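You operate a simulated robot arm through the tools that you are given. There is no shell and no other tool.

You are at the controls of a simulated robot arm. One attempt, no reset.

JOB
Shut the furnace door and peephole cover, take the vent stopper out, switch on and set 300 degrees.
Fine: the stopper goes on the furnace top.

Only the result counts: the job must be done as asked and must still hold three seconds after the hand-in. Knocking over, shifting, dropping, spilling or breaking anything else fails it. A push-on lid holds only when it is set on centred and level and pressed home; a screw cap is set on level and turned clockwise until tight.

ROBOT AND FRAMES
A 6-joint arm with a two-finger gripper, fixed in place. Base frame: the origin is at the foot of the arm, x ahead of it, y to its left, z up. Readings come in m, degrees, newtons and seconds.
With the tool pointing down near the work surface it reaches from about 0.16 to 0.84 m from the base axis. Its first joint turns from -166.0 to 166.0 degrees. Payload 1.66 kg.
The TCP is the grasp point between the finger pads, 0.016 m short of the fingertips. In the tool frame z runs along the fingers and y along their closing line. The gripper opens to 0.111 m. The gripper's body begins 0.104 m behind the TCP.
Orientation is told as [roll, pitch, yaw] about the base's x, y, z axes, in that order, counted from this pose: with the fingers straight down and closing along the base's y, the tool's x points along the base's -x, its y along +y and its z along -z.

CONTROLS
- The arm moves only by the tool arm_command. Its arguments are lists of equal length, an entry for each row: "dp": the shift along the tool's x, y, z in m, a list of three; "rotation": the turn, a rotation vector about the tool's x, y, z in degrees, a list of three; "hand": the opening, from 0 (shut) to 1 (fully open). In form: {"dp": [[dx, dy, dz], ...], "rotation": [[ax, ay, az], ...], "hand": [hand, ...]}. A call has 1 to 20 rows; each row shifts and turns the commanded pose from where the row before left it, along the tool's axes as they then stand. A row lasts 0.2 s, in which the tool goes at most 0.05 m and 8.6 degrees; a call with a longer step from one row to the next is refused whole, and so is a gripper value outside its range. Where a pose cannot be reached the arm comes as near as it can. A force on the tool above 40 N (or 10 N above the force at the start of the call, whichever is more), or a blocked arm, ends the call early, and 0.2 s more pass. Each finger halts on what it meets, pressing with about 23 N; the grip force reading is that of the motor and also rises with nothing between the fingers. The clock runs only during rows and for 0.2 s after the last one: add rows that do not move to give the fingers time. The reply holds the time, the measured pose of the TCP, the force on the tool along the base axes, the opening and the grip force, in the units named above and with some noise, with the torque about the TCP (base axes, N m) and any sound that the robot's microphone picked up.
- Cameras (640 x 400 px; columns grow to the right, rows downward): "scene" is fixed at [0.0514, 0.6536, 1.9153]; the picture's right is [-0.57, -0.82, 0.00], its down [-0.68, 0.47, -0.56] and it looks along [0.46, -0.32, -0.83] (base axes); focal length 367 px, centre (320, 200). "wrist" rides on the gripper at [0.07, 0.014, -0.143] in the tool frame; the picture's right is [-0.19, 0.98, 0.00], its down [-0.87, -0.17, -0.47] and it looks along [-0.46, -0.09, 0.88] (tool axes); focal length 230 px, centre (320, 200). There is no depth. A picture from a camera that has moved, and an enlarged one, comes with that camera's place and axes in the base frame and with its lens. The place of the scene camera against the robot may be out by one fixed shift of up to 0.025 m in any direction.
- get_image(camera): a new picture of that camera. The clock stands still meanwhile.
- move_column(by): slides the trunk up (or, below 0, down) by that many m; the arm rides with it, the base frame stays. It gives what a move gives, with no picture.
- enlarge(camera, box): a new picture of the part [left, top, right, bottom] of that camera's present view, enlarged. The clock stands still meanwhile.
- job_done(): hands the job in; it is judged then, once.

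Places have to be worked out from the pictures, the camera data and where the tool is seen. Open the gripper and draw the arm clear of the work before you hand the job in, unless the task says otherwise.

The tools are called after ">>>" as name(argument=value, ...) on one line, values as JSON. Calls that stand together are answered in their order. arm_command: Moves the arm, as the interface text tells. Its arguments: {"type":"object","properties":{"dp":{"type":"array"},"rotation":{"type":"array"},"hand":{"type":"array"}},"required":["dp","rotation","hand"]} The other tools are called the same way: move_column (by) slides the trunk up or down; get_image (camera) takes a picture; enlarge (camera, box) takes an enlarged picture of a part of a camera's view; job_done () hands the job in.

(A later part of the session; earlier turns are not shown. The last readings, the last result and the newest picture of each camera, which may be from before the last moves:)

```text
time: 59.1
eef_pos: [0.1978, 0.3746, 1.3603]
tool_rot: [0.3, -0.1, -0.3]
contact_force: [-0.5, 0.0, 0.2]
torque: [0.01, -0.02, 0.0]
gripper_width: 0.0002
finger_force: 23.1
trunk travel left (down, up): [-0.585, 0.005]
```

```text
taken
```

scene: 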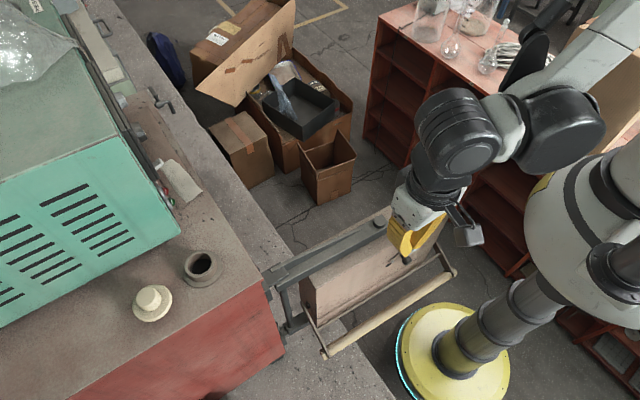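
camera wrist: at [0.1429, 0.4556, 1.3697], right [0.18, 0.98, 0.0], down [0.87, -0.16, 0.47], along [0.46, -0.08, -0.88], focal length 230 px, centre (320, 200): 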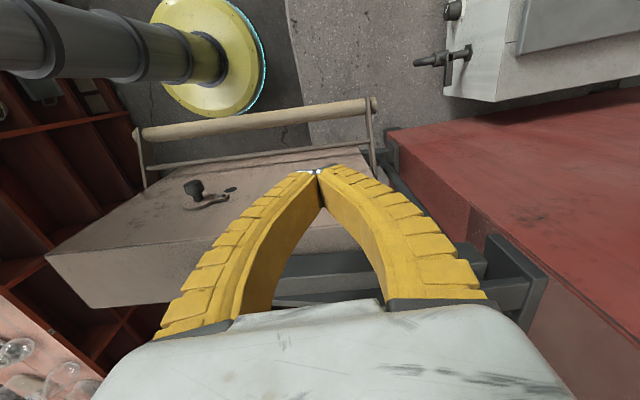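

Now I lower the trunk in two steps.

>>> move_column(by=-0.12)

>>> get_image(camera="scene")

>>> move_column(by=-0.09)

>>> get_image(camera="scene")

>>> get_image(camera="wrist")

```text
time: 60.6
eef_pos: [0.1964, 0.3739, 1.2398]
tool_rot: [0.4, -0.1, 0.2]
contact_force: [-0.4, -0.3, -0.5]
torque: [0.01, -0.02, -0.01]
gripper_width: 0.0002
finger_force: 22.7
trunk travel left (down, up): [-0.465, 0.125]
```

```text
taken
```

scene: 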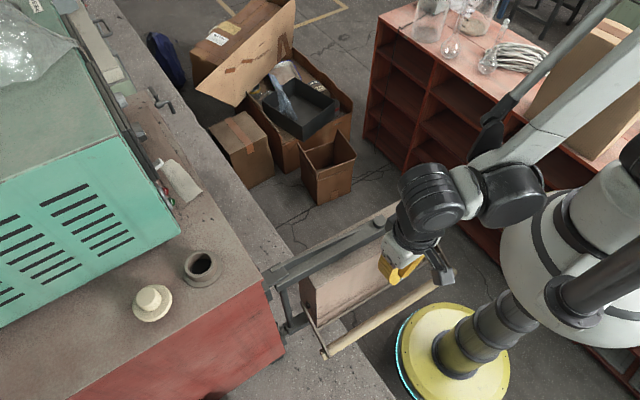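

```text
time: 61.8
eef_pos: [0.1947, 0.374, 1.1503]
tool_rot: [0.3, -0.1, 0.2]
contact_force: [-0.1, -1.1, 0.0]
torque: [0.01, -0.02, 0.0]
gripper_width: 0.0003
finger_force: 23.0
trunk travel left (down, up): [-0.375, 0.215]
```

```text
taken
```

scene: 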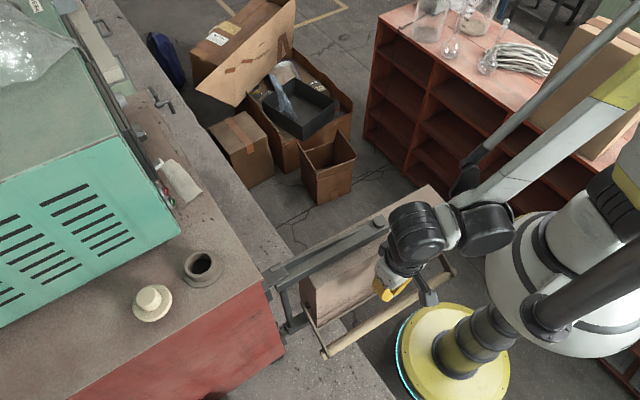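

```text
taken
camera wrist: at [0.1255, 0.3858, 1.2938], right [0.19, 0.98, 0.0], down [0.87, -0.17, 0.47], along [0.47, -0.08, -0.88], focal length 230 px, centre (320, 200)
```

wrist: 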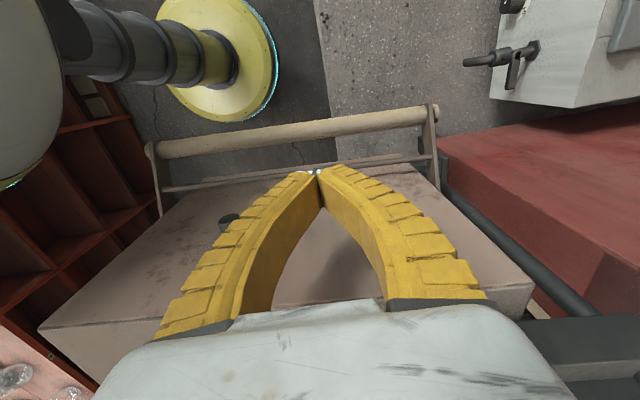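

The fingertips are beside the door face at z 1.15, clear of the knob. I approach the face and begin the push along the door's arc (hinge about (0.29, 0.545)), turning the tool with the door.

>>> arm_command(dp=[[-0.024, 0, 0], [-0.02, 0, 0], [-0.0154, -0.0021, 0], [-0.0154, -0.0021, 0], [-0.0154, -0.0021, 0], [-0.0154, -0.0021, 0], [0, 0, 0]], rotation=[[0, 0, 5], [0, 0, 0], [0, 0, -5], [0, 0, -5], [0, 0, -5], [0, 0, -5], [0, 0, 0]], hand=[0, 0, 0, 0, 0, 0, 0])

>>> get_image(camera="scene")

>>> get_image(camera="wrist")

```text
time: 63.4
eef_pos: [0.2966, 0.3632, 1.1543]
tool_rot: [0.2, -0.2, 15.5]
contact_force: [-0.4, 0.0, -0.5]
torque: [-0.01, -0.02, 0.01]
gripper_width: 0.0003
finger_force: 23.1
trunk travel left (down, up): [-0.375, 0.215]
```

```text
taken
```

scene: 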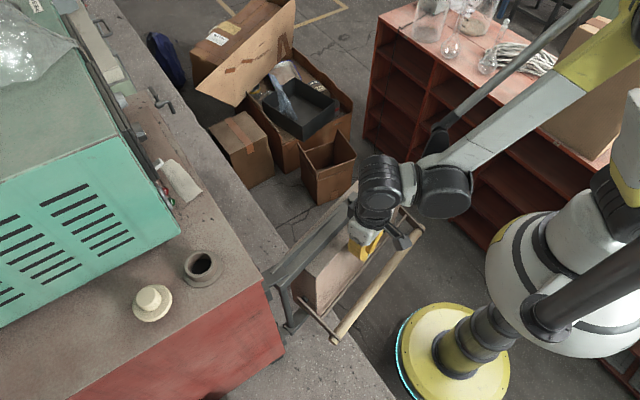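

```text
taken
camera wrist: at [0.2257, 0.3559, 1.2972], right [-0.08, 1.0, 0.0], down [0.88, 0.07, 0.47], along [0.47, 0.04, -0.88], focal length 230 px, centre (320, 200)
```

wrist: 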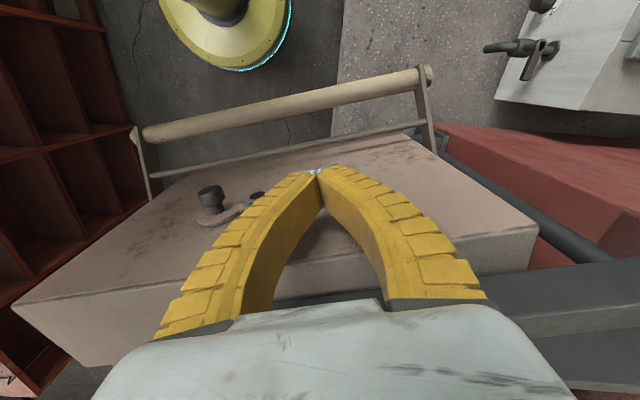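

The door swings easily with almost no force. I continue along the arc.

>>> arm_command(dp=[[-0.0154, -0.0021, 0], [-0.0154, -0.0021, 0], [-0.0154, -0.0021, 0], [-0.0154, -0.0021, 0], [-0.0154, -0.0021, 0], [-0.0154, -0.0021, 0], [-0.0154, -0.0021, 0], [0, 0, 0]], rotation=[[0, 0, -5], [0, 0, -5], [0, 0, -5], [0, 0, -5], [0, 0, -5], [0, 0, -5], [0, 0, -5], [0, 0, 0]], hand=[0, 0, 0, 0, 0, 0, 0, 0])

>>> get_image(camera="scene")

>>> get_image(camera="wrist")

```text
time: 65.2
eef_pos: [0.3959, 0.4036, 1.1554]
tool_rot: [0.1, -0.3, 50.6]
contact_force: [-1.3, -0.2, 0.1]
torque: [0.02, 0.0, 0.0]
gripper_width: 0.0
finger_force: 22.8
trunk travel left (down, up): [-0.375, 0.215]
```

```text
taken
```

scene: 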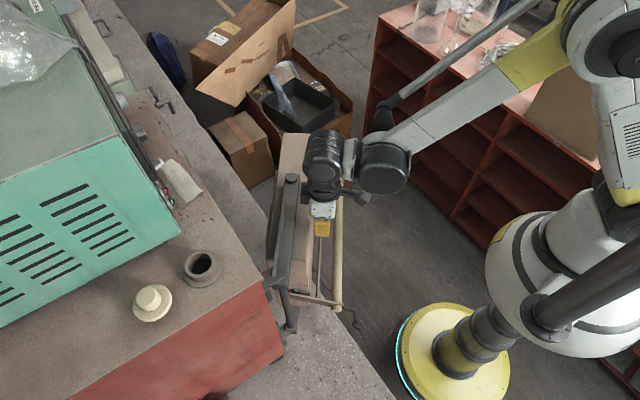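

```text
taken
camera wrist: at [0.3412, 0.3582, 1.2976], right [-0.64, 0.77, 0.0], down [0.68, 0.56, 0.48], along [0.37, 0.31, -0.88], focal length 230 px, centre (320, 200)
```

wrist: 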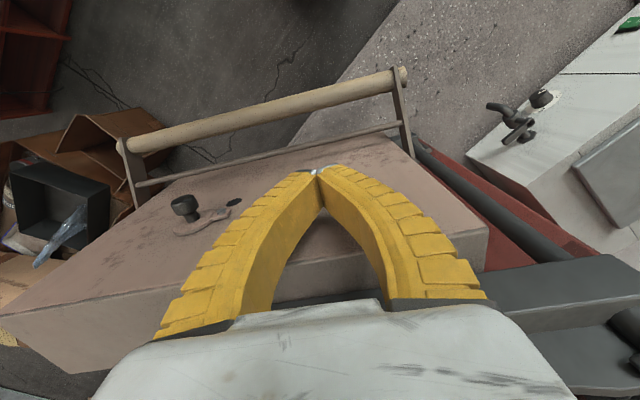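

Halfway closed. I continue the arc for another 30°.

>>> arm_command(dp=[[-0.0154, -0.0021, 0], [-0.0154, -0.0021, 0], [-0.0154, -0.0021, 0], [-0.0154, -0.0021, 0], [-0.0154, -0.0021, 0], [-0.0154, -0.0021, 0], [0, 0, 0]], rotation=[[0, 0, -5], [0, 0, -5], [0, 0, -5], [0, 0, -5], [0, 0, -5], [0, 0, -5], [0, 0, 0]], hand=[0, 0, 0, 0, 0, 0, 0])

>>> get_image(camera="scene")

>>> get_image(camera="wrist")

```text
time: 66.8
eef_pos: [0.4483, 0.4793, 1.1548]
tool_rot: [-0.1, -0.4, 80.6]
contact_force: [-0.1, -0.5, -0.5]
torque: [0.05, 0.01, -0.04]
gripper_width: 0.0
finger_force: 22.9
trunk travel left (down, up): [-0.375, 0.215]
```

```text
taken
```

scene: 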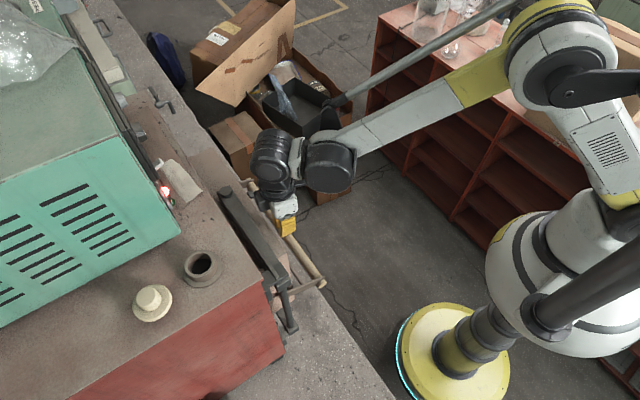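

```text
taken
camera wrist: at [0.4238, 0.4114, 1.2978], right [-0.94, 0.35, 0.0], down [0.31, 0.82, 0.48], along [0.17, 0.45, -0.88], focal length 230 px, centre (320, 200)
```

wrist: 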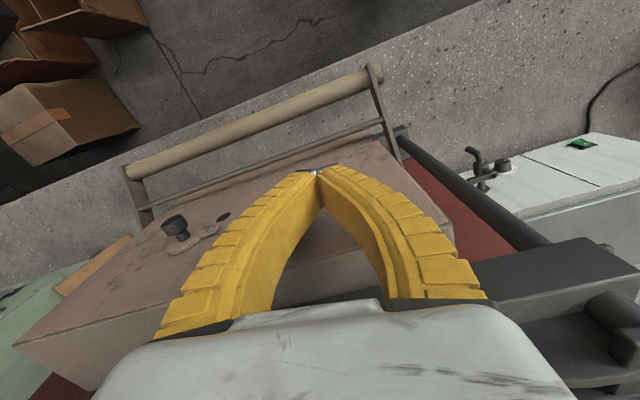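

The red HEAT lamp just lit, so the door is nearly shut. I push the last degrees gently until resistance shows.

>>> arm_command(dp=[[-0.0092, -0.0012, 0], [-0.0092, -0.0012, 0], [-0.0092, -0.0012, 0], [-0.006, 0, 0], [0, 0, 0]], rotation=[[0, 0, -3], [0, 0, -3], [0, 0, -3], [0, 0, 0], [0, 0, 0]], hand=[0, 0, 0, 0, 0])

>>> get_image(camera="scene")

>>> get_image(camera="wrist")

```text
time: 67.6
eef_pos: [0.4544, 0.4939, 1.154]
tool_rot: [-0.1, 0.3, 88.3]
contact_force: [-0.4, -21.1, -0.6]
torque: [0.59, -0.09, 0.45]
gripper_width: 0.0001
finger_force: 23.3
trunk travel left (down, up): [-0.375, 0.215]
stopped in row 3: the force on the tool passed its limit at 49 N (the readings are from after the stop); the commanded pose is now the measured one
```

```text
taken
```

scene: 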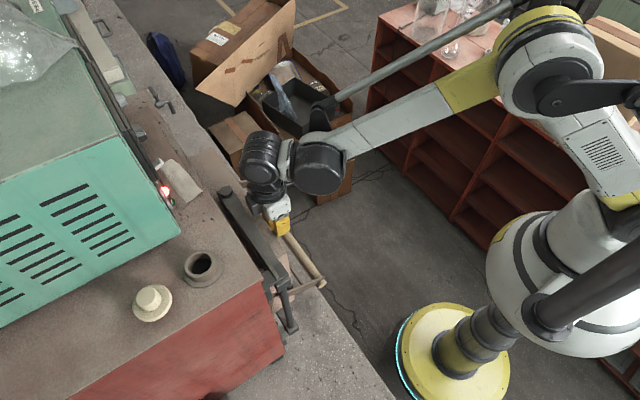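

```text
taken
camera wrist: at [0.439, 0.4253, 1.2988], right [-0.98, 0.22, 0.0], down [0.19, 0.86, 0.47], along [0.11, 0.46, -0.88], focal length 230 px, centre (320, 200)
```

wrist: 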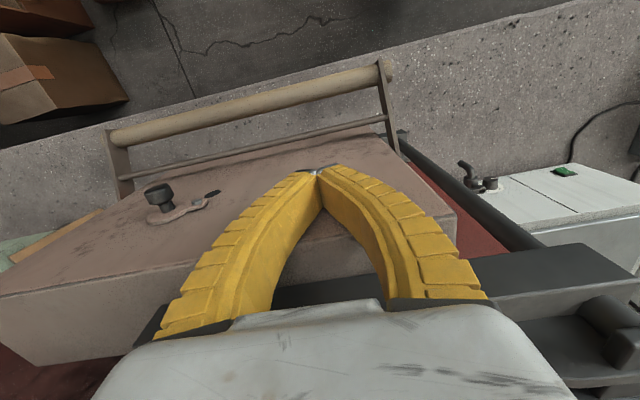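

The door met the frame firmly (49 N peak along y), so it's shut. I back straight off and rise to check how the door rests.

>>> arm_command(dp=[[0.02, 0, 0], [0.04, 0, 0], [0.04, 0, 0], [0, 0, -0.04], [0, 0, -0.04], [0, 0, -0.04], [0, 0, -0.04], [0, 0, 0]], rotation=[[0, 0, 0], [0, 0, 0], [0, 0, 0], [0, 0, 0], [0, 0, 0], [0, 0, 0], [0, 0, 0], [0, 0, 0]], hand=[0, 0, 0, 0, 0, 0, 0, 0])

>>> get_image(camera="scene")

>>> get_image(camera="wrist")

```text
time: 69.4
eef_pos: [0.4543, 0.3995, 1.3144]
tool_rot: [-0.1, 0.1, 88.3]
contact_force: [-0.3, 1.1, 0.1]
torque: [0.0, 0.0, -0.02]
gripper_width: 0.0
finger_force: 23.6
trunk travel left (down, up): [-0.375, 0.215]
```

```text
taken
```

scene: 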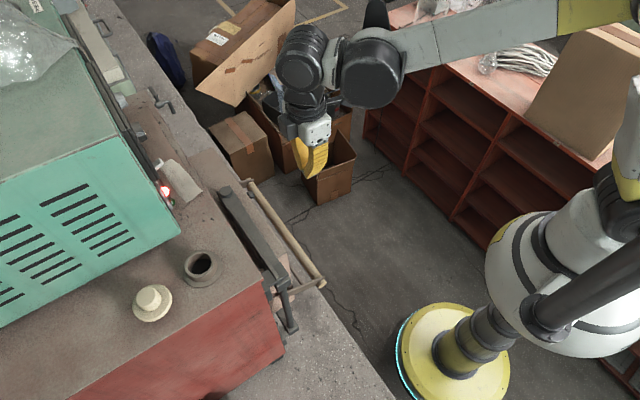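

```text
taken
camera wrist: at [0.439, 0.3318, 1.4584], right [-0.98, 0.22, 0.0], down [0.19, 0.86, 0.47], along [0.1, 0.46, -0.88], focal length 230 px, centre (320, 200)
```

wrist: 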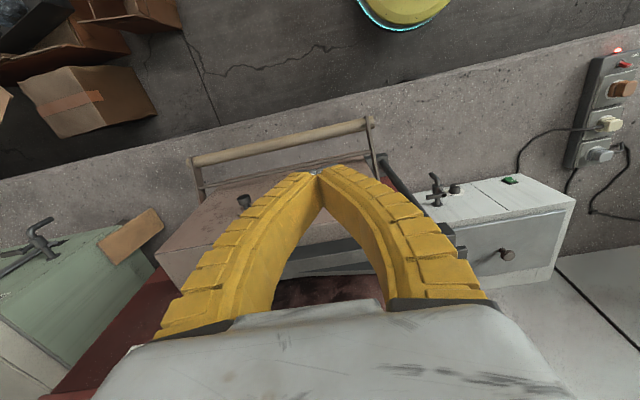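

I zoom on the closed door to check it sits flush with the furnace front.

>>> enlarge(camera="scene", box=[180, 150, 360, 340])

>>> enlarge(camera="wrist", box=[140, 100, 480, 330])

```text
2.11 times, centred on (270, 245) of scene
camera zoom: at [0.0514, 0.6536, 1.9153], right [-0.57, -0.82, 0.0], down [-0.68, 0.47, -0.56], along [0.46, -0.32, -0.83], focal length 772 px, centre (425, 105)
```

zoom: 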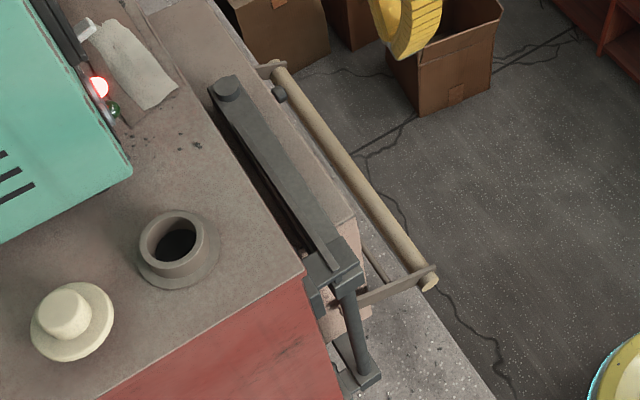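

```text
1.74 times, centred on (310, 215) of wrist
camera zoom: at [0.439, 0.3318, 1.4584], right [-0.98, 0.22, 0.0], down [0.19, 0.86, 0.47], along [0.1, 0.46, -0.88], focal length 400 px, centre (337, 174)
```

zoom: 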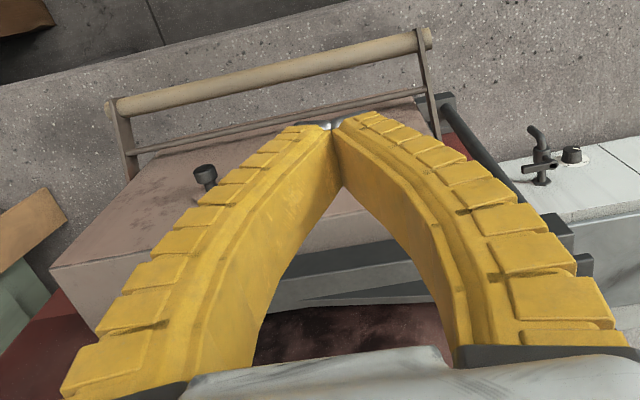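

The door looks parallel to the furnace front. I now turn the tool back (undo yaw) and up to point along +y, to work on the peephole cover from the front.

>>> arm_command(dp=[[0, 0, -0.02], [0, 0, 0], [0, 0, 0], [0, 0, 0], [0, 0, 0], [0, 0, 0], [0, 0, 0], [0, 0, 0], [0, 0, 0], [0, 0, 0], [0, 0, 0], [0, 0, 0]], rotation=[[0, 0, 8], [0, 0, 8], [0, 0, 8], [0, 0, 8], [0, 0, 8], [0, 0, 8], [0, 0, 8], [0, 0, 8], [0, 0, 8], [0, 0, 8], [0, 0, 8.3], [0, 0, 0]], hand=[0, 0, 0, 0, 0, 0, 0, 0, 0, 0, 0, 0])

>>> arm_command(dp=[[0, 0, 0], [0, 0, 0], [0, 0, 0], [0, 0, 0], [0, 0, 0], [0, 0, 0], [0, 0, 0], [0, 0, 0], [0, 0, 0], [0, 0, 0], [0, 0, 0], [0, 0, 0]], rotation=[[-8.2, 0, 0], [-8.2, 0, 0], [-8.2, 0, 0], [-8.2, 0, 0], [-8.2, 0, 0], [-8.2, 0, 0], [-8.2, 0, 0], [-8.2, 0, 0], [-8.2, 0, 0], [-8.2, 0, 0], [-8, 0, 0], [0, 0, 0]], hand=[0, 0, 0, 0, 0, 0, 0, 0, 0, 0, 0, 0])

>>> get_image(camera="wrist")

>>> get_image(camera="scene")

```text
time: 72.0
eef_pos: [0.4516, 0.4006, 1.3342]
tool_rot: [-0.2, -0.1, -0.3]
contact_force: [0.6, -0.2, 0.4]
torque: [0.02, 0.01, -0.02]
gripper_width: 0.0001
finger_force: 23.5
trunk travel left (down, up): [-0.375, 0.215]
```

```text
time: 74.6
eef_pos: [0.4496, 0.3983, 1.3322]
tool_rot: [89.9, -0.1, -0.1]
contact_force: [0.1, -0.1, 0.4]
torque: [0.01, -0.01, -0.04]
gripper_width: 0.0
finger_force: 23.0
trunk travel left (down, up): [-0.375, 0.215]
```

```text
taken
camera wrist: at [0.3813, 0.2555, 1.3482], right [0.19, 0.0, 0.98], down [0.87, -0.47, -0.16], along [0.46, 0.88, -0.09], focal length 230 px, centre (320, 200)
```

wrist: 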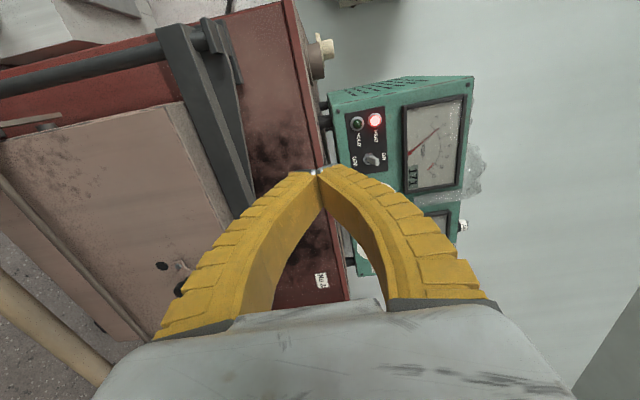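

```text
taken
```

scene: 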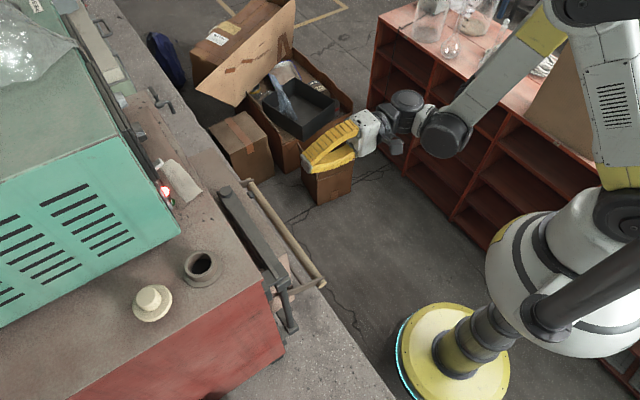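

Heating has begun (the red lamp is lit and the meter rises). I back off a bit and lower the trunk to bring the camera level with the peephole.

>>> arm_command(dp=[[0, 0, -0.02], [0, 0, -0.03], [0, 0, -0.02], [0, 0, 0]], rotation=[[0, 0, 0], [0, 0, 0], [0, 0, 0], [0, 0, 0]], hand=[0, 0, 0, 0])

>>> move_column(by=-0.15)

>>> get_image(camera="wrist")

>>> get_image(camera="scene")

```text
time: 75.6
eef_pos: [0.4522, 0.3291, 1.3338]
tool_rot: [89.8, -0.1, -0.2]
contact_force: [-0.3, 0.2, 0.3]
torque: [-0.01, 0.0, 0.03]
gripper_width: 0.0
finger_force: 22.8
trunk travel left (down, up): [-0.375, 0.215]
```

```text
time: 77.4
eef_pos: [0.4515, 0.3286, 1.1837]
tool_rot: [89.9, -0.1, 0.0]
contact_force: [1.4, -0.1, -1.4]
torque: [0.02, 0.01, 0.01]
gripper_width: 0.0
finger_force: 23.2
trunk travel left (down, up): [-0.225, 0.365]
```

```text
taken
camera wrist: at [0.3818, 0.1862, 1.1991], right [0.19, 0.0, 0.98], down [0.87, -0.47, -0.16], along [0.46, 0.88, -0.09], focal length 230 px, centre (320, 200)
```

wrist: 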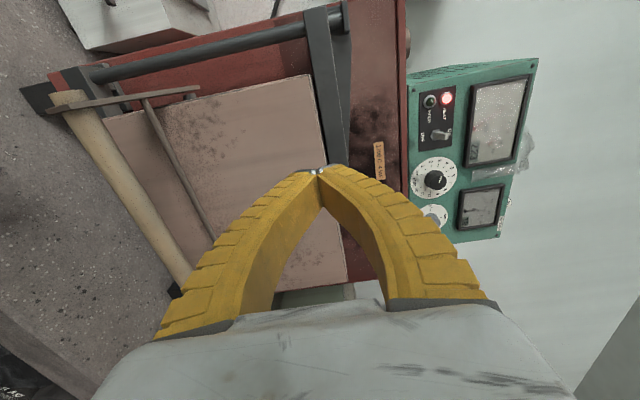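

```text
taken
```

scene: 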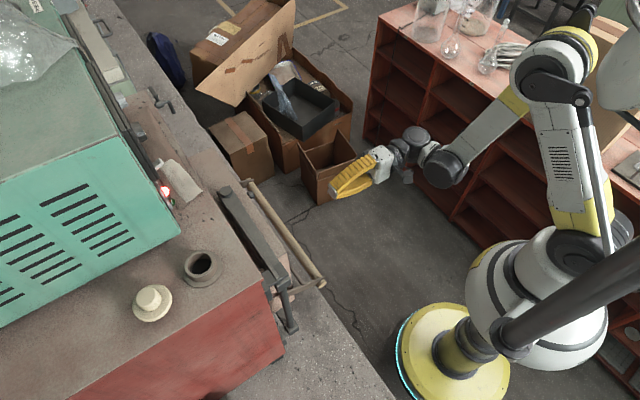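

The cover is hidden behind the fingers; I shift 0.12 toward +x to see it.

>>> arm_command(dp=[[-0.03, 0, 0], [-0.04, 0, 0], [-0.04, 0, 0], [-0.02, 0, 0], [0, 0, 0]], rotation=[[0, 0, 0], [0, 0, 0], [0, 0, 0], [0, 0, 0], [0, 0, 0]], hand=[0, 0, 0, 0, 0])

>>> get_image(camera="wrist")

>>> enlarge(camera="wrist", box=[180, 50, 340, 180])

```text
time: 78.6
eef_pos: [0.5803, 0.3294, 1.184]
tool_rot: [89.8, 0.0, -0.1]
contact_force: [-0.5, -0.4, 0.3]
torque: [0.0, 0.02, 0.02]
gripper_width: 0.0
finger_force: 23.1
trunk travel left (down, up): [-0.225, 0.365]
```

```text
taken
camera wrist: at [0.5114, 0.187, 1.1985], right [0.19, 0.0, 0.98], down [0.87, -0.47, -0.16], along [0.46, 0.88, -0.09], focal length 230 px, centre (320, 200)
```

wrist: 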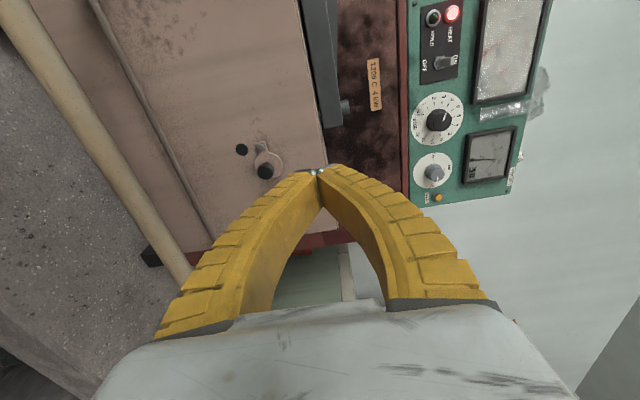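

```text
3.08 times, centred on (260, 115) of wrist
camera zoom: at [0.5114, 0.187, 1.1985], right [0.19, 0.0, 0.98], down [0.87, -0.47, -0.16], along [0.46, 0.88, -0.09], focal length 708 px, centre (505, 462)
```

zoom: 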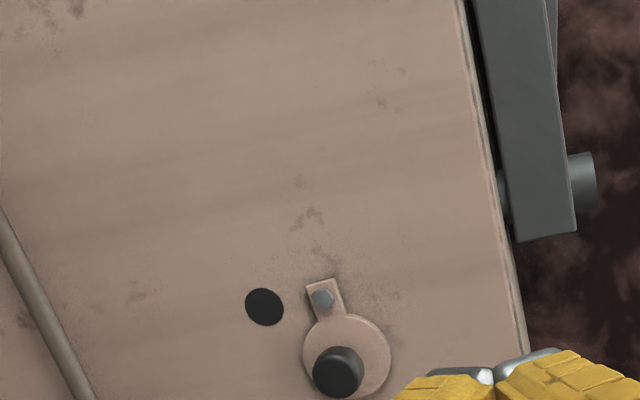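

The cover's pivot is at about (0.578, z 1.102), its disc and knob to the right at x≈0.607, and the hole below the pivot at z≈1.071. I place the closed fingertips just above the knob to push it down.

>>> arm_command(dp=[[-0.015, -0.02, 0], [-0.011, -0.021, 0], [0, 0, 0.04], [0, 0, 0.04], [0, 0, 0.04], [0, 0, 0.02], [0, 0, 0.007], [0, 0, 0]], rotation=[[0, 0, 0], [0, 0, 0], [0, 0, 0], [0, 0, 0], [0, 0, 0], [0, 0, 0], [0, 0, 0], [0, 0, 0]], hand=[0, 0, 0, 0, 0, 0, 0, 0])

>>> get_image(camera="wrist")

>>> enlarge(camera="wrist", box=[200, 100, 360, 220])

>>> enlarge(camera="scene", box=[180, 120, 360, 260])

```text
time: 80.4
eef_pos: [0.6088, 0.4765, 1.1433]
tool_rot: [89.8, -0.1, -0.2]
contact_force: [-0.6, -0.6, 0.3]
torque: [0.0, 0.01, 0.0]
gripper_width: 0.0
finger_force: 23.1
trunk travel left (down, up): [-0.225, 0.365]
```

```text
taken
camera wrist: at [0.5395, 0.3329, 1.158], right [0.19, 0.0, 0.98], down [0.87, -0.47, -0.16], along [0.46, 0.88, -0.09], focal length 230 px, centre (320, 200)
```

wrist: 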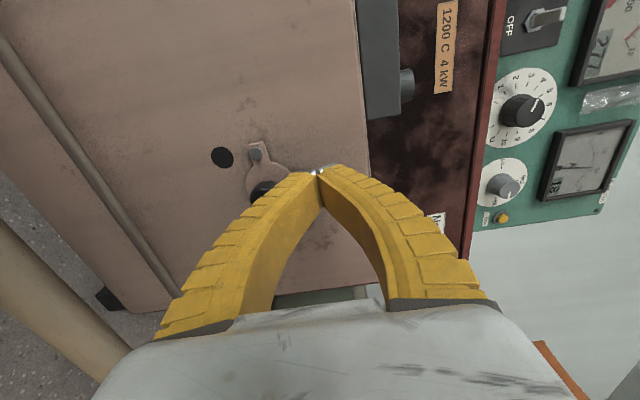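

```text
3.33 times, centred on (280, 160) of wrist
camera zoom: at [0.5395, 0.3329, 1.158], right [0.19, 0.0, 0.98], down [0.87, -0.47, -0.16], along [0.46, 0.88, -0.09], focal length 767 px, centre (453, 333)
```

zoom: 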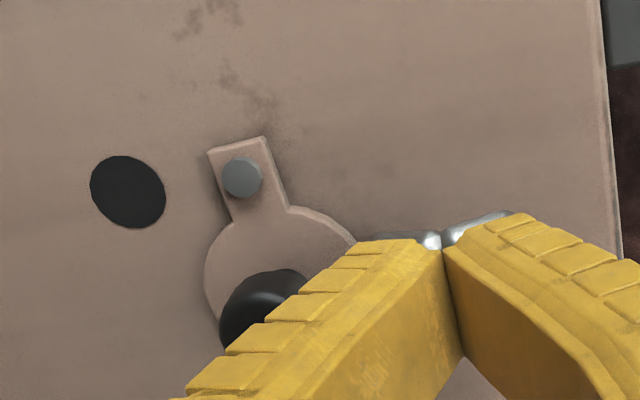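

```text
2.86 times, centred on (270, 190) of scene
camera zoom: at [0.0514, 0.6536, 1.9153], right [-0.57, -0.82, 0.0], down [-0.68, 0.47, -0.56], along [0.46, -0.32, -0.83], focal length 1048 px, centre (463, 229)
```

zoom: 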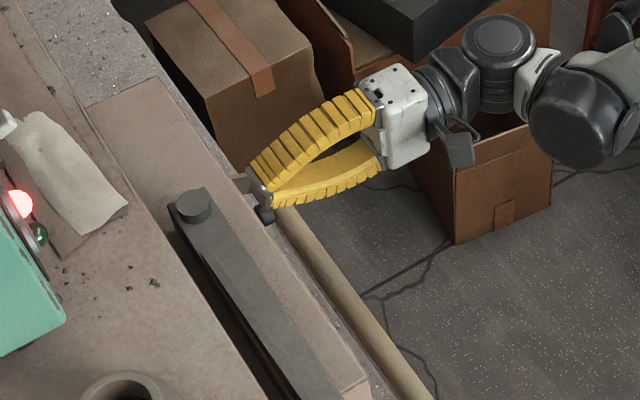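

The tips are above the knob as planned, with the pivot and hole positions confirmed. I push down slowly.

>>> arm_command(dp=[[0, -0.008, 0], [0, -0.008, 0], [0, -0.007, 0], [0, -0.006, 0], [0, -0.006, 0], [0, -0.005, 0], [0, 0, 0]], rotation=[[0, 0, 0], [0, 0, 0], [0, 0, 0], [0, 0, 0], [0, 0, 0], [0, 0, 0], [0, 0, 0]], hand=[0, 0, 0, 0, 0, 0, 0])

>>> enlarge(camera="wrist", box=[200, 100, 360, 220])

```text
time: 82.0
eef_pos: [0.6064, 0.4759, 1.1043]
tool_rot: [89.8, -0.1, 0.0]
contact_force: [-2.8, -0.3, 2.7]
torque: [-0.01, 0.09, 0.01]
gripper_width: 0.0002
finger_force: 22.8
trunk travel left (down, up): [-0.225, 0.365]
```

```text
3.33 times, centred on (280, 160) of wrist
camera zoom: at [0.538, 0.3324, 1.1184], right [0.19, 0.0, 0.98], down [0.87, -0.47, -0.16], along [0.46, 0.88, -0.09], focal length 767 px, centre (453, 333)
```

zoom: 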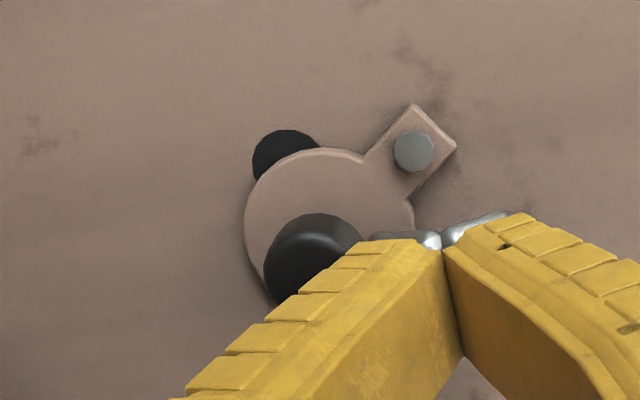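

The cover has swung down about 50°, already partly over the hole. I withdraw, go to the right of the knob at z≈1.073, and re-enter.

>>> arm_command(dp=[[0, 0.003, -0.02], [0, 0, -0.03], [-0.025, -0.015, 0], [-0.02, -0.019, 0], [0, 0, 0.03], [0, 0, 0.02], [0, 0, 0]], rotation=[[0, 0, 0], [0, 0, 0], [0, 0, 0], [0, 0, 0], [0, 0, 0], [0, 0, 0], [0, 0, 0]], hand=[0, 0, 0, 0, 0, 0, 0])

>>> enlarge(camera="wrist", box=[200, 60, 400, 220])

>>> enlarge(camera="scene", box=[180, 120, 360, 260])

```text
time: 83.6
eef_pos: [0.6524, 0.4749, 1.0728]
tool_rot: [89.8, -0.1, 0.0]
contact_force: [-0.1, -0.3, 0.0]
torque: [-0.01, 0.03, -0.02]
gripper_width: 0.0001
finger_force: 23.5
trunk travel left (down, up): [-0.225, 0.365]
```

```text
2.50 times, centred on (300, 140) of wrist
camera zoom: at [0.5831, 0.332, 1.0872], right [0.19, 0.0, 0.98], down [0.87, -0.47, -0.16], along [0.46, 0.88, -0.09], focal length 575 px, centre (370, 350)
```

zoom: 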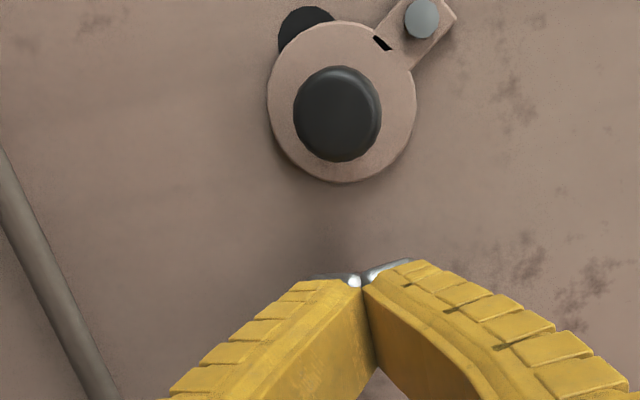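

```text
2.86 times, centred on (270, 190) of scene
camera zoom: at [0.0514, 0.6536, 1.9153], right [-0.57, -0.82, 0.0], down [-0.68, 0.47, -0.56], along [0.46, -0.32, -0.83], focal length 1048 px, centre (463, 229)
```

zoom: 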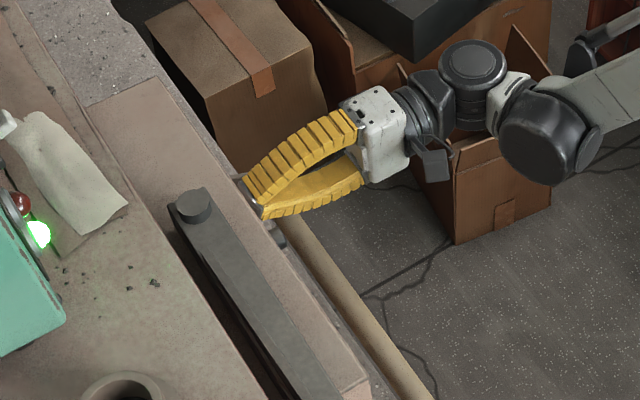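

The cover needs about 33° more. HOLD (green) now glows, so the set temperature is reached. I push the knob toward -x with the fingertip side until it hangs straight under the pivot.

>>> arm_command(dp=[[0.015, 0, 0], [0.012, 0, 0], [0.008, 0, 0], [0.006, 0, 0], [0.005, 0, 0], [0, 0, 0]], rotation=[[0, 0, 0], [0, 0, 0], [0, 0, 0], [0, 0, 0], [0, 0, 0], [0, 0, 0]], hand=[0, 0, 0, 0, 0, 0])

>>> enlarge(camera="wrist", box=[200, 60, 400, 220])

```text
time: 85.0
eef_pos: [0.6055, 0.4765, 1.0723]
tool_rot: [89.7, -0.1, 0.0]
contact_force: [0.0, -0.3, -0.1]
torque: [-0.01, -0.01, 0.0]
gripper_width: 0.0
finger_force: 23.1
trunk travel left (down, up): [-0.225, 0.365]
```

```text
2.50 times, centred on (300, 140) of wrist
camera zoom: at [0.5368, 0.3324, 1.0869], right [0.19, 0.0, 0.98], down [0.87, -0.47, -0.17], along [0.46, 0.88, -0.09], focal length 575 px, centre (370, 350)
```

zoom: 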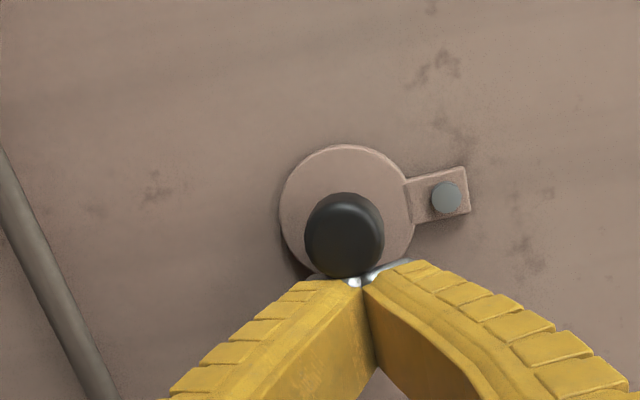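

The disc now covers the hole, within about 3° of straight down. I nudge 2 mm more, then withdraw and check everything.

>>> arm_command(dp=[[0.002, 0, 0], [0, 0, 0], [-0.01, 0, 0], [0, 0, -0.04], [0, 0, -0.04], [0, 0, -0.04], [0, 0, -0.04], [-0.02, 0, 0], [0, 0, 0]], rotation=[[0, 0, 0], [0, 0, 0], [0, 0, 0], [0, 0, 0], [0, 0, 0], [0, 0, 0], [0, 0, 0], [0, 0, 0], [0, 0, 0]], hand=[0, 0, 0, 0, 0, 0, 0, 0, 0])

>>> get_image(camera="wrist")

>>> enlarge(camera="wrist", box=[200, 40, 400, 190])

>>> get_image(camera="scene")

```text
time: 87.0
eef_pos: [0.6337, 0.3161, 1.0728]
tool_rot: [89.7, -0.1, -0.1]
contact_force: [0.2, 0.4, -0.2]
torque: [-0.01, 0.01, -0.04]
gripper_width: 0.0002
finger_force: 23.2
trunk travel left (down, up): [-0.225, 0.365]
```

```text
taken
camera wrist: at [0.5647, 0.1727, 1.0871], right [0.19, 0.0, 0.98], down [0.87, -0.47, -0.16], along [0.46, 0.88, -0.09], focal length 230 px, centre (320, 200)
```

wrist: 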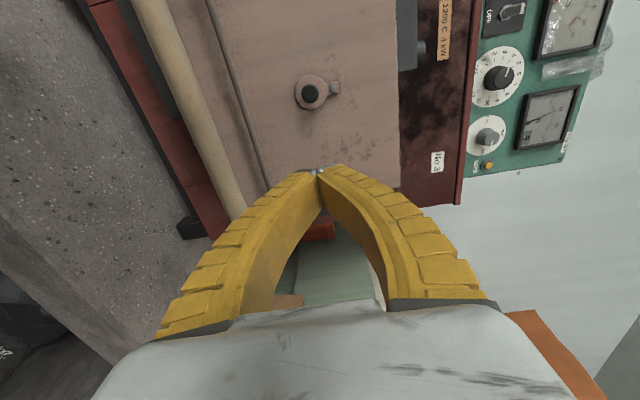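

```text
2.67 times, centred on (300, 115) of wrist
camera zoom: at [0.5647, 0.1727, 1.0871], right [0.19, 0.0, 0.98], down [0.87, -0.47, -0.16], along [0.46, 0.88, -0.09], focal length 614 px, centre (373, 427)
```

zoom: 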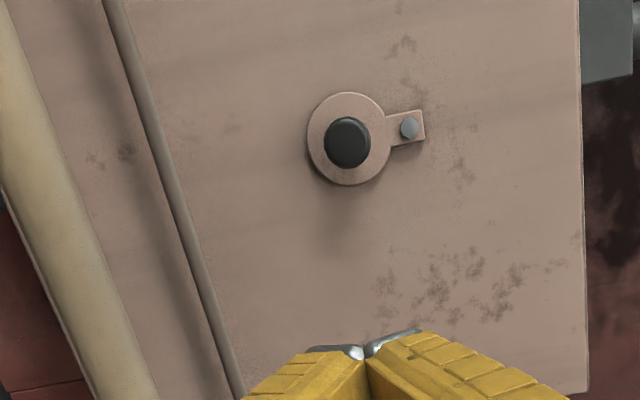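

```text
taken
```

scene: 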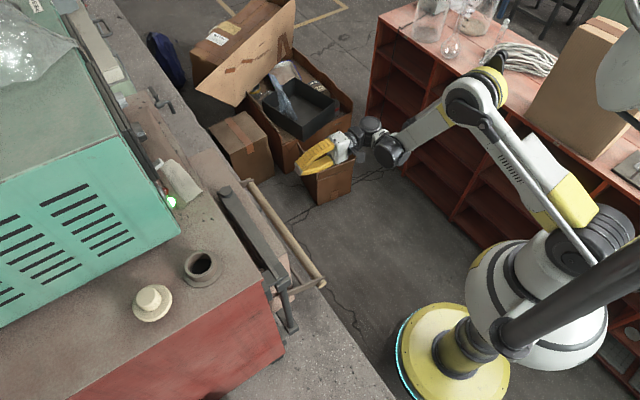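

The cover hangs straight over the peephole. Now I check the dial, switch and meter from here.

>>> enlarge(camera="wrist", box=[440, 0, 620, 170])

>>> enlarge(camera="wrist", box=[460, 35, 540, 115])

```text
2.35 times, centred on (530, 85) of wrist
camera zoom: at [0.5647, 0.1727, 1.0871], right [0.19, 0.0, 0.98], down [0.87, -0.47, -0.16], along [0.46, 0.88, -0.09], focal length 541 px, centre (-174, 471)
```

zoom: 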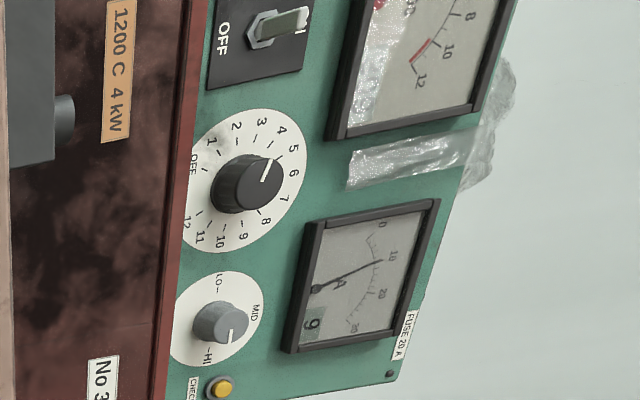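

```text
5.00 times, centred on (500, 75) of wrist
camera zoom: at [0.5647, 0.1727, 1.0871], right [0.19, 0.0, 0.98], down [0.87, -0.47, -0.16], along [0.46, 0.88, -0.09], focal length 1150 px, centre (-580, 825)
```

zoom: 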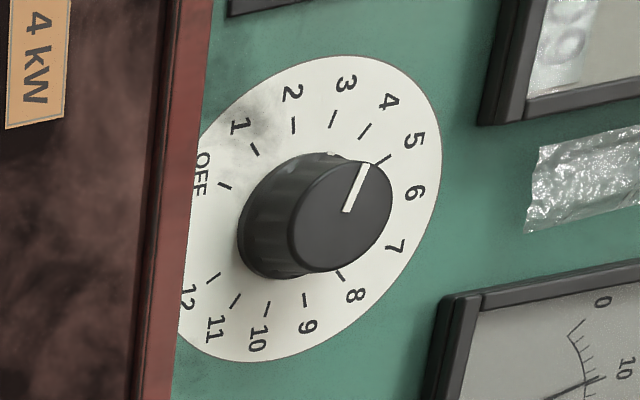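

The pointer lines up with 3 and the switch is ON. I raise the trunk for a final straight look at the meter and dial.

>>> move_column(by=0.3)

>>> get_image(camera="wrist")

>>> enlarge(camera="wrist", box=[220, 0, 420, 170])

>>> get_image(camera="scene")

```text
time: 90.0
eef_pos: [0.6336, 0.3163, 1.3727]
tool_rot: [89.9, -0.1, 0.0]
contact_force: [-0.4, -0.2, 0.2]
torque: [-0.03, 0.01, 0.01]
gripper_width: 0.0002
finger_force: 23.1
trunk travel left (down, up): [-0.525, 0.065]
```

```text
taken
camera wrist: at [0.5646, 0.1728, 1.387], right [0.19, 0.0, 0.98], down [0.87, -0.47, -0.16], along [0.46, 0.88, -0.09], focal length 230 px, centre (320, 200)
```

wrist: 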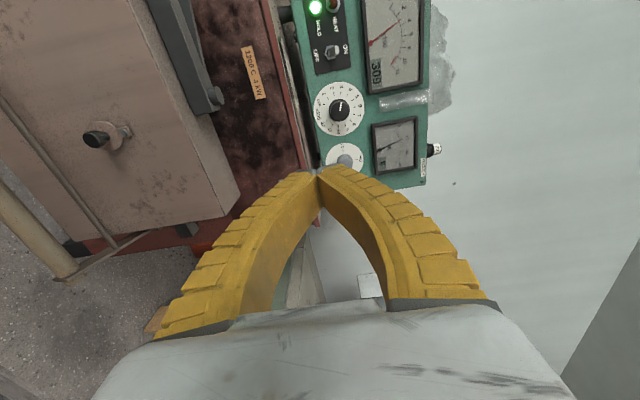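

```text
2.35 times, centred on (320, 85) of wrist
camera zoom: at [0.5646, 0.1728, 1.387], right [0.19, 0.0, 0.98], down [0.87, -0.47, -0.16], along [0.46, 0.88, -0.09], focal length 541 px, centre (320, 471)
```

zoom: 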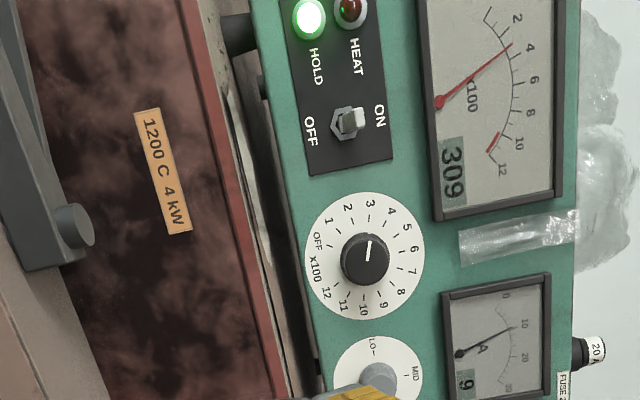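

```text
taken
```

scene: 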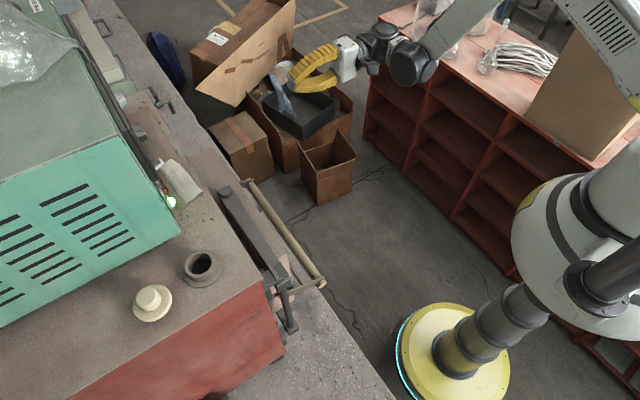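

The meter shows 309 and HOLD, so the dial is about 2° past 3. I'll trim it: regrip the knob, turn back 2.3°, and null side loads before releasing. First approach in front of the knob.

>>> arm_command(dp=[[0.003, 0.019, 0.03], [0, 0.019, 0.04], [0, 0, 0.045], [0, 0, 0.045], [0, 0, 0.045], [0, 0, 0.045], [0, 0, 0.045], [0, 0, 0.025], [0, 0, 0.012], [0, 0, 0]], rotation=[[0, 0, 0], [0, 0, 0], [0, 0, 0], [0, 0, 0], [0, 0, 0], [0, 0, 0], [0, 0, 0], [0, 0, 0], [0, 0, 0], [0, 0, 0]], hand=[0.6, 0.6, 0.6, 0.6, 0.6, 0.6, 0.6, 0.6, 0.6, 0.6])

>>> get_image(camera="wrist")

>>> enlarge(camera="wrist", box=[220, 80, 420, 240])

```text
time: 92.2
eef_pos: [0.631, 0.647, 1.4106]
tool_rot: [89.9, -0.2, -0.1]
contact_force: [0.8, 0.1, 0.2]
torque: [0.03, -0.02, 0.03]
gripper_width: 0.068
finger_force: 1.8
trunk travel left (down, up): [-0.525, 0.065]
```

```text
taken
camera wrist: at [0.5616, 0.5046, 1.4249], right [0.19, 0.0, 0.98], down [0.87, -0.47, -0.16], along [0.46, 0.88, -0.09], focal length 230 px, centre (320, 200)
```

wrist: 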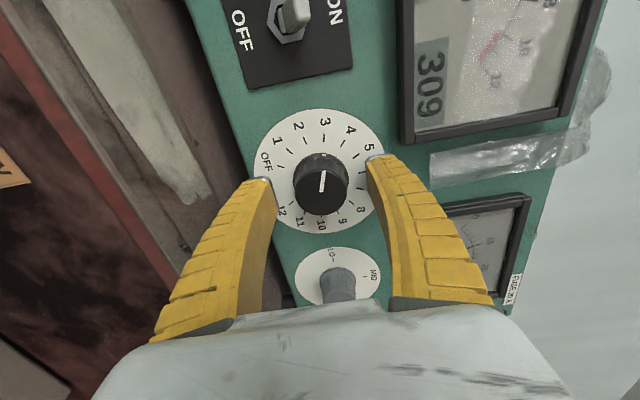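

```text
2.50 times, centred on (320, 160) of wrist
camera zoom: at [0.5616, 0.5046, 1.4249], right [0.19, 0.0, 0.98], down [0.87, -0.47, -0.16], along [0.46, 0.88, -0.09], focal length 575 px, centre (320, 300)
```

zoom: 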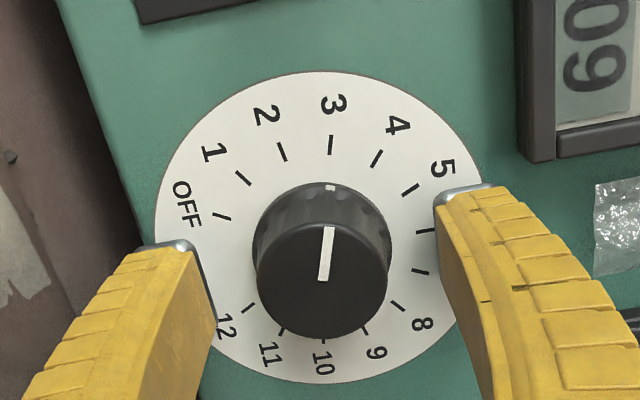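

The readout holds at 309. I close on the knob and read the side forces before turning.

>>> arm_command(dp=[[0, 0, 0.003], [0, 0, 0], [0, 0, 0], [0, 0, 0], [0, 0, 0]], rotation=[[0, 0, 0], [0, 0, 0], [0, 0, 0], [0, 0, 0], [0, 0, 0]], hand=[0.6, 0.4, 0.24, 0.24, 0.24])

>>> enlarge(camera="wrist", box=[220, 80, 420, 240])

```text
time: 93.4
eef_pos: [0.6299, 0.6494, 1.4118]
tool_rot: [89.9, -0.1, -0.1]
contact_force: [1.5, 4.2, 15.2]
torque: [0.08, 0.02, -0.15]
gripper_width: 0.0323
finger_force: 34.2
trunk travel left (down, up): [-0.525, 0.065]
```

```text
2.50 times, centred on (320, 160) of wrist
camera zoom: at [0.5605, 0.5066, 1.4253], right [0.19, 0.0, 0.98], down [0.87, -0.47, -0.17], along [0.46, 0.88, -0.09], focal length 575 px, centre (320, 300)
```

zoom: 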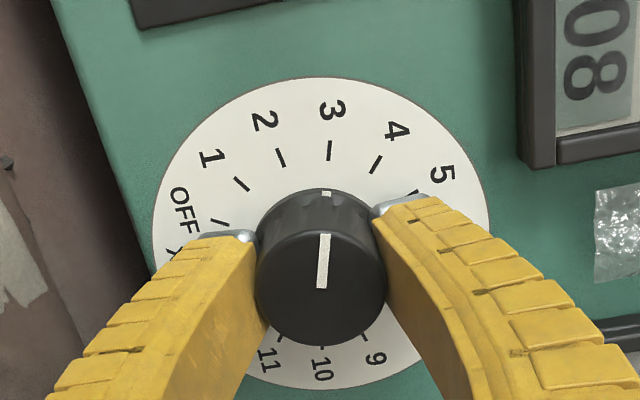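

Side force is 15 N upward; I shift up 1.5 mm and turn back 2°, and read the display.

>>> arm_command(dp=[[0, 0.0015, 0], [0, 0, 0], [0, 0, 0], [0, 0, 0]], rotation=[[0, 0, 0], [0, 0, -1], [0, 0, -1], [0, 0, 0]], hand=[0.24, 0.24, 0.24, 0.24])

>>> enlarge(camera="wrist", box=[300, 30, 500, 190])

```text
time: 94.4
eef_pos: [0.6297, 0.6491, 1.4105]
tool_rot: [89.8, -2.1, 0.0]
contact_force: [-8.3, -9.7, -6.7]
torque: [0.02, 0.01, -0.03]
gripper_width: 0.0321
finger_force: 34.0
trunk travel left (down, up): [-0.525, 0.065]
```

```text
2.50 times, centred on (400, 110) of wrist
camera zoom: at [0.5602, 0.5067, 1.423], right [0.15, 0.0, 0.99], down [0.87, -0.47, -0.13], along [0.47, 0.88, -0.08], focal length 575 px, centre (120, 425)
```

zoom: 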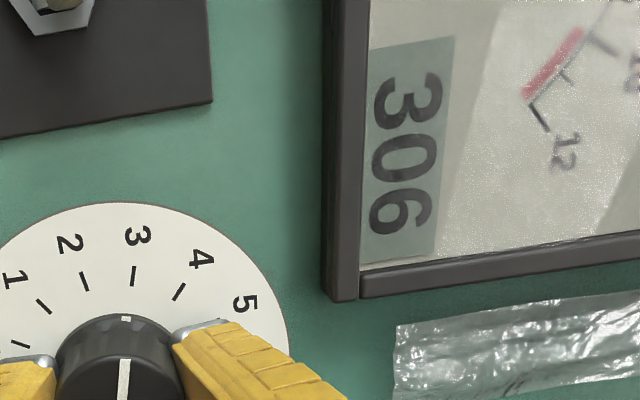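

It reads 306 and may still be settling; I wait 2 seconds holding still.

>>> arm_command(dp=[[0, 0, 0], [0, 0, 0], [0, 0, 0], [0, 0, 0], [0, 0, 0], [0, 0, 0], [0, 0, 0], [0, 0, 0], [0, 0, 0], [0, 0, 0]], rotation=[[0, 0, 0], [0, 0, 0], [0, 0, 0], [0, 0, 0], [0, 0, 0], [0, 0, 0], [0, 0, 0], [0, 0, 0], [0, 0, 0], [0, 0, 0]], hand=[0.24, 0.24, 0.24, 0.24, 0.24, 0.24, 0.24, 0.24, 0.24, 0.24])

>>> enlarge(camera="wrist", box=[300, 30, 500, 190])

```text
time: 96.6
eef_pos: [0.6303, 0.6501, 1.4102]
tool_rot: [89.8, -2.1, 0.0]
contact_force: [-14.2, -16.4, -21.2]
torque: [-0.09, 0.0, 0.05]
gripper_width: 0.0322
finger_force: 34.0
trunk travel left (down, up): [-0.525, 0.065]
```

```text
2.50 times, centred on (400, 110) of wrist
camera zoom: at [0.5604, 0.507, 1.4232], right [0.15, 0.0, 0.99], down [0.87, -0.47, -0.13], along [0.47, 0.88, -0.08], focal length 575 px, centre (120, 425)
```

zoom: 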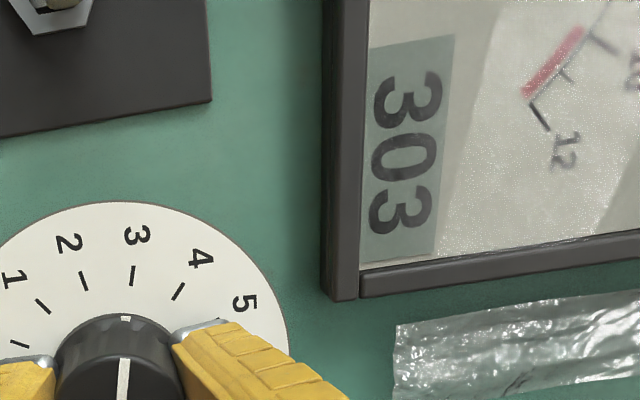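

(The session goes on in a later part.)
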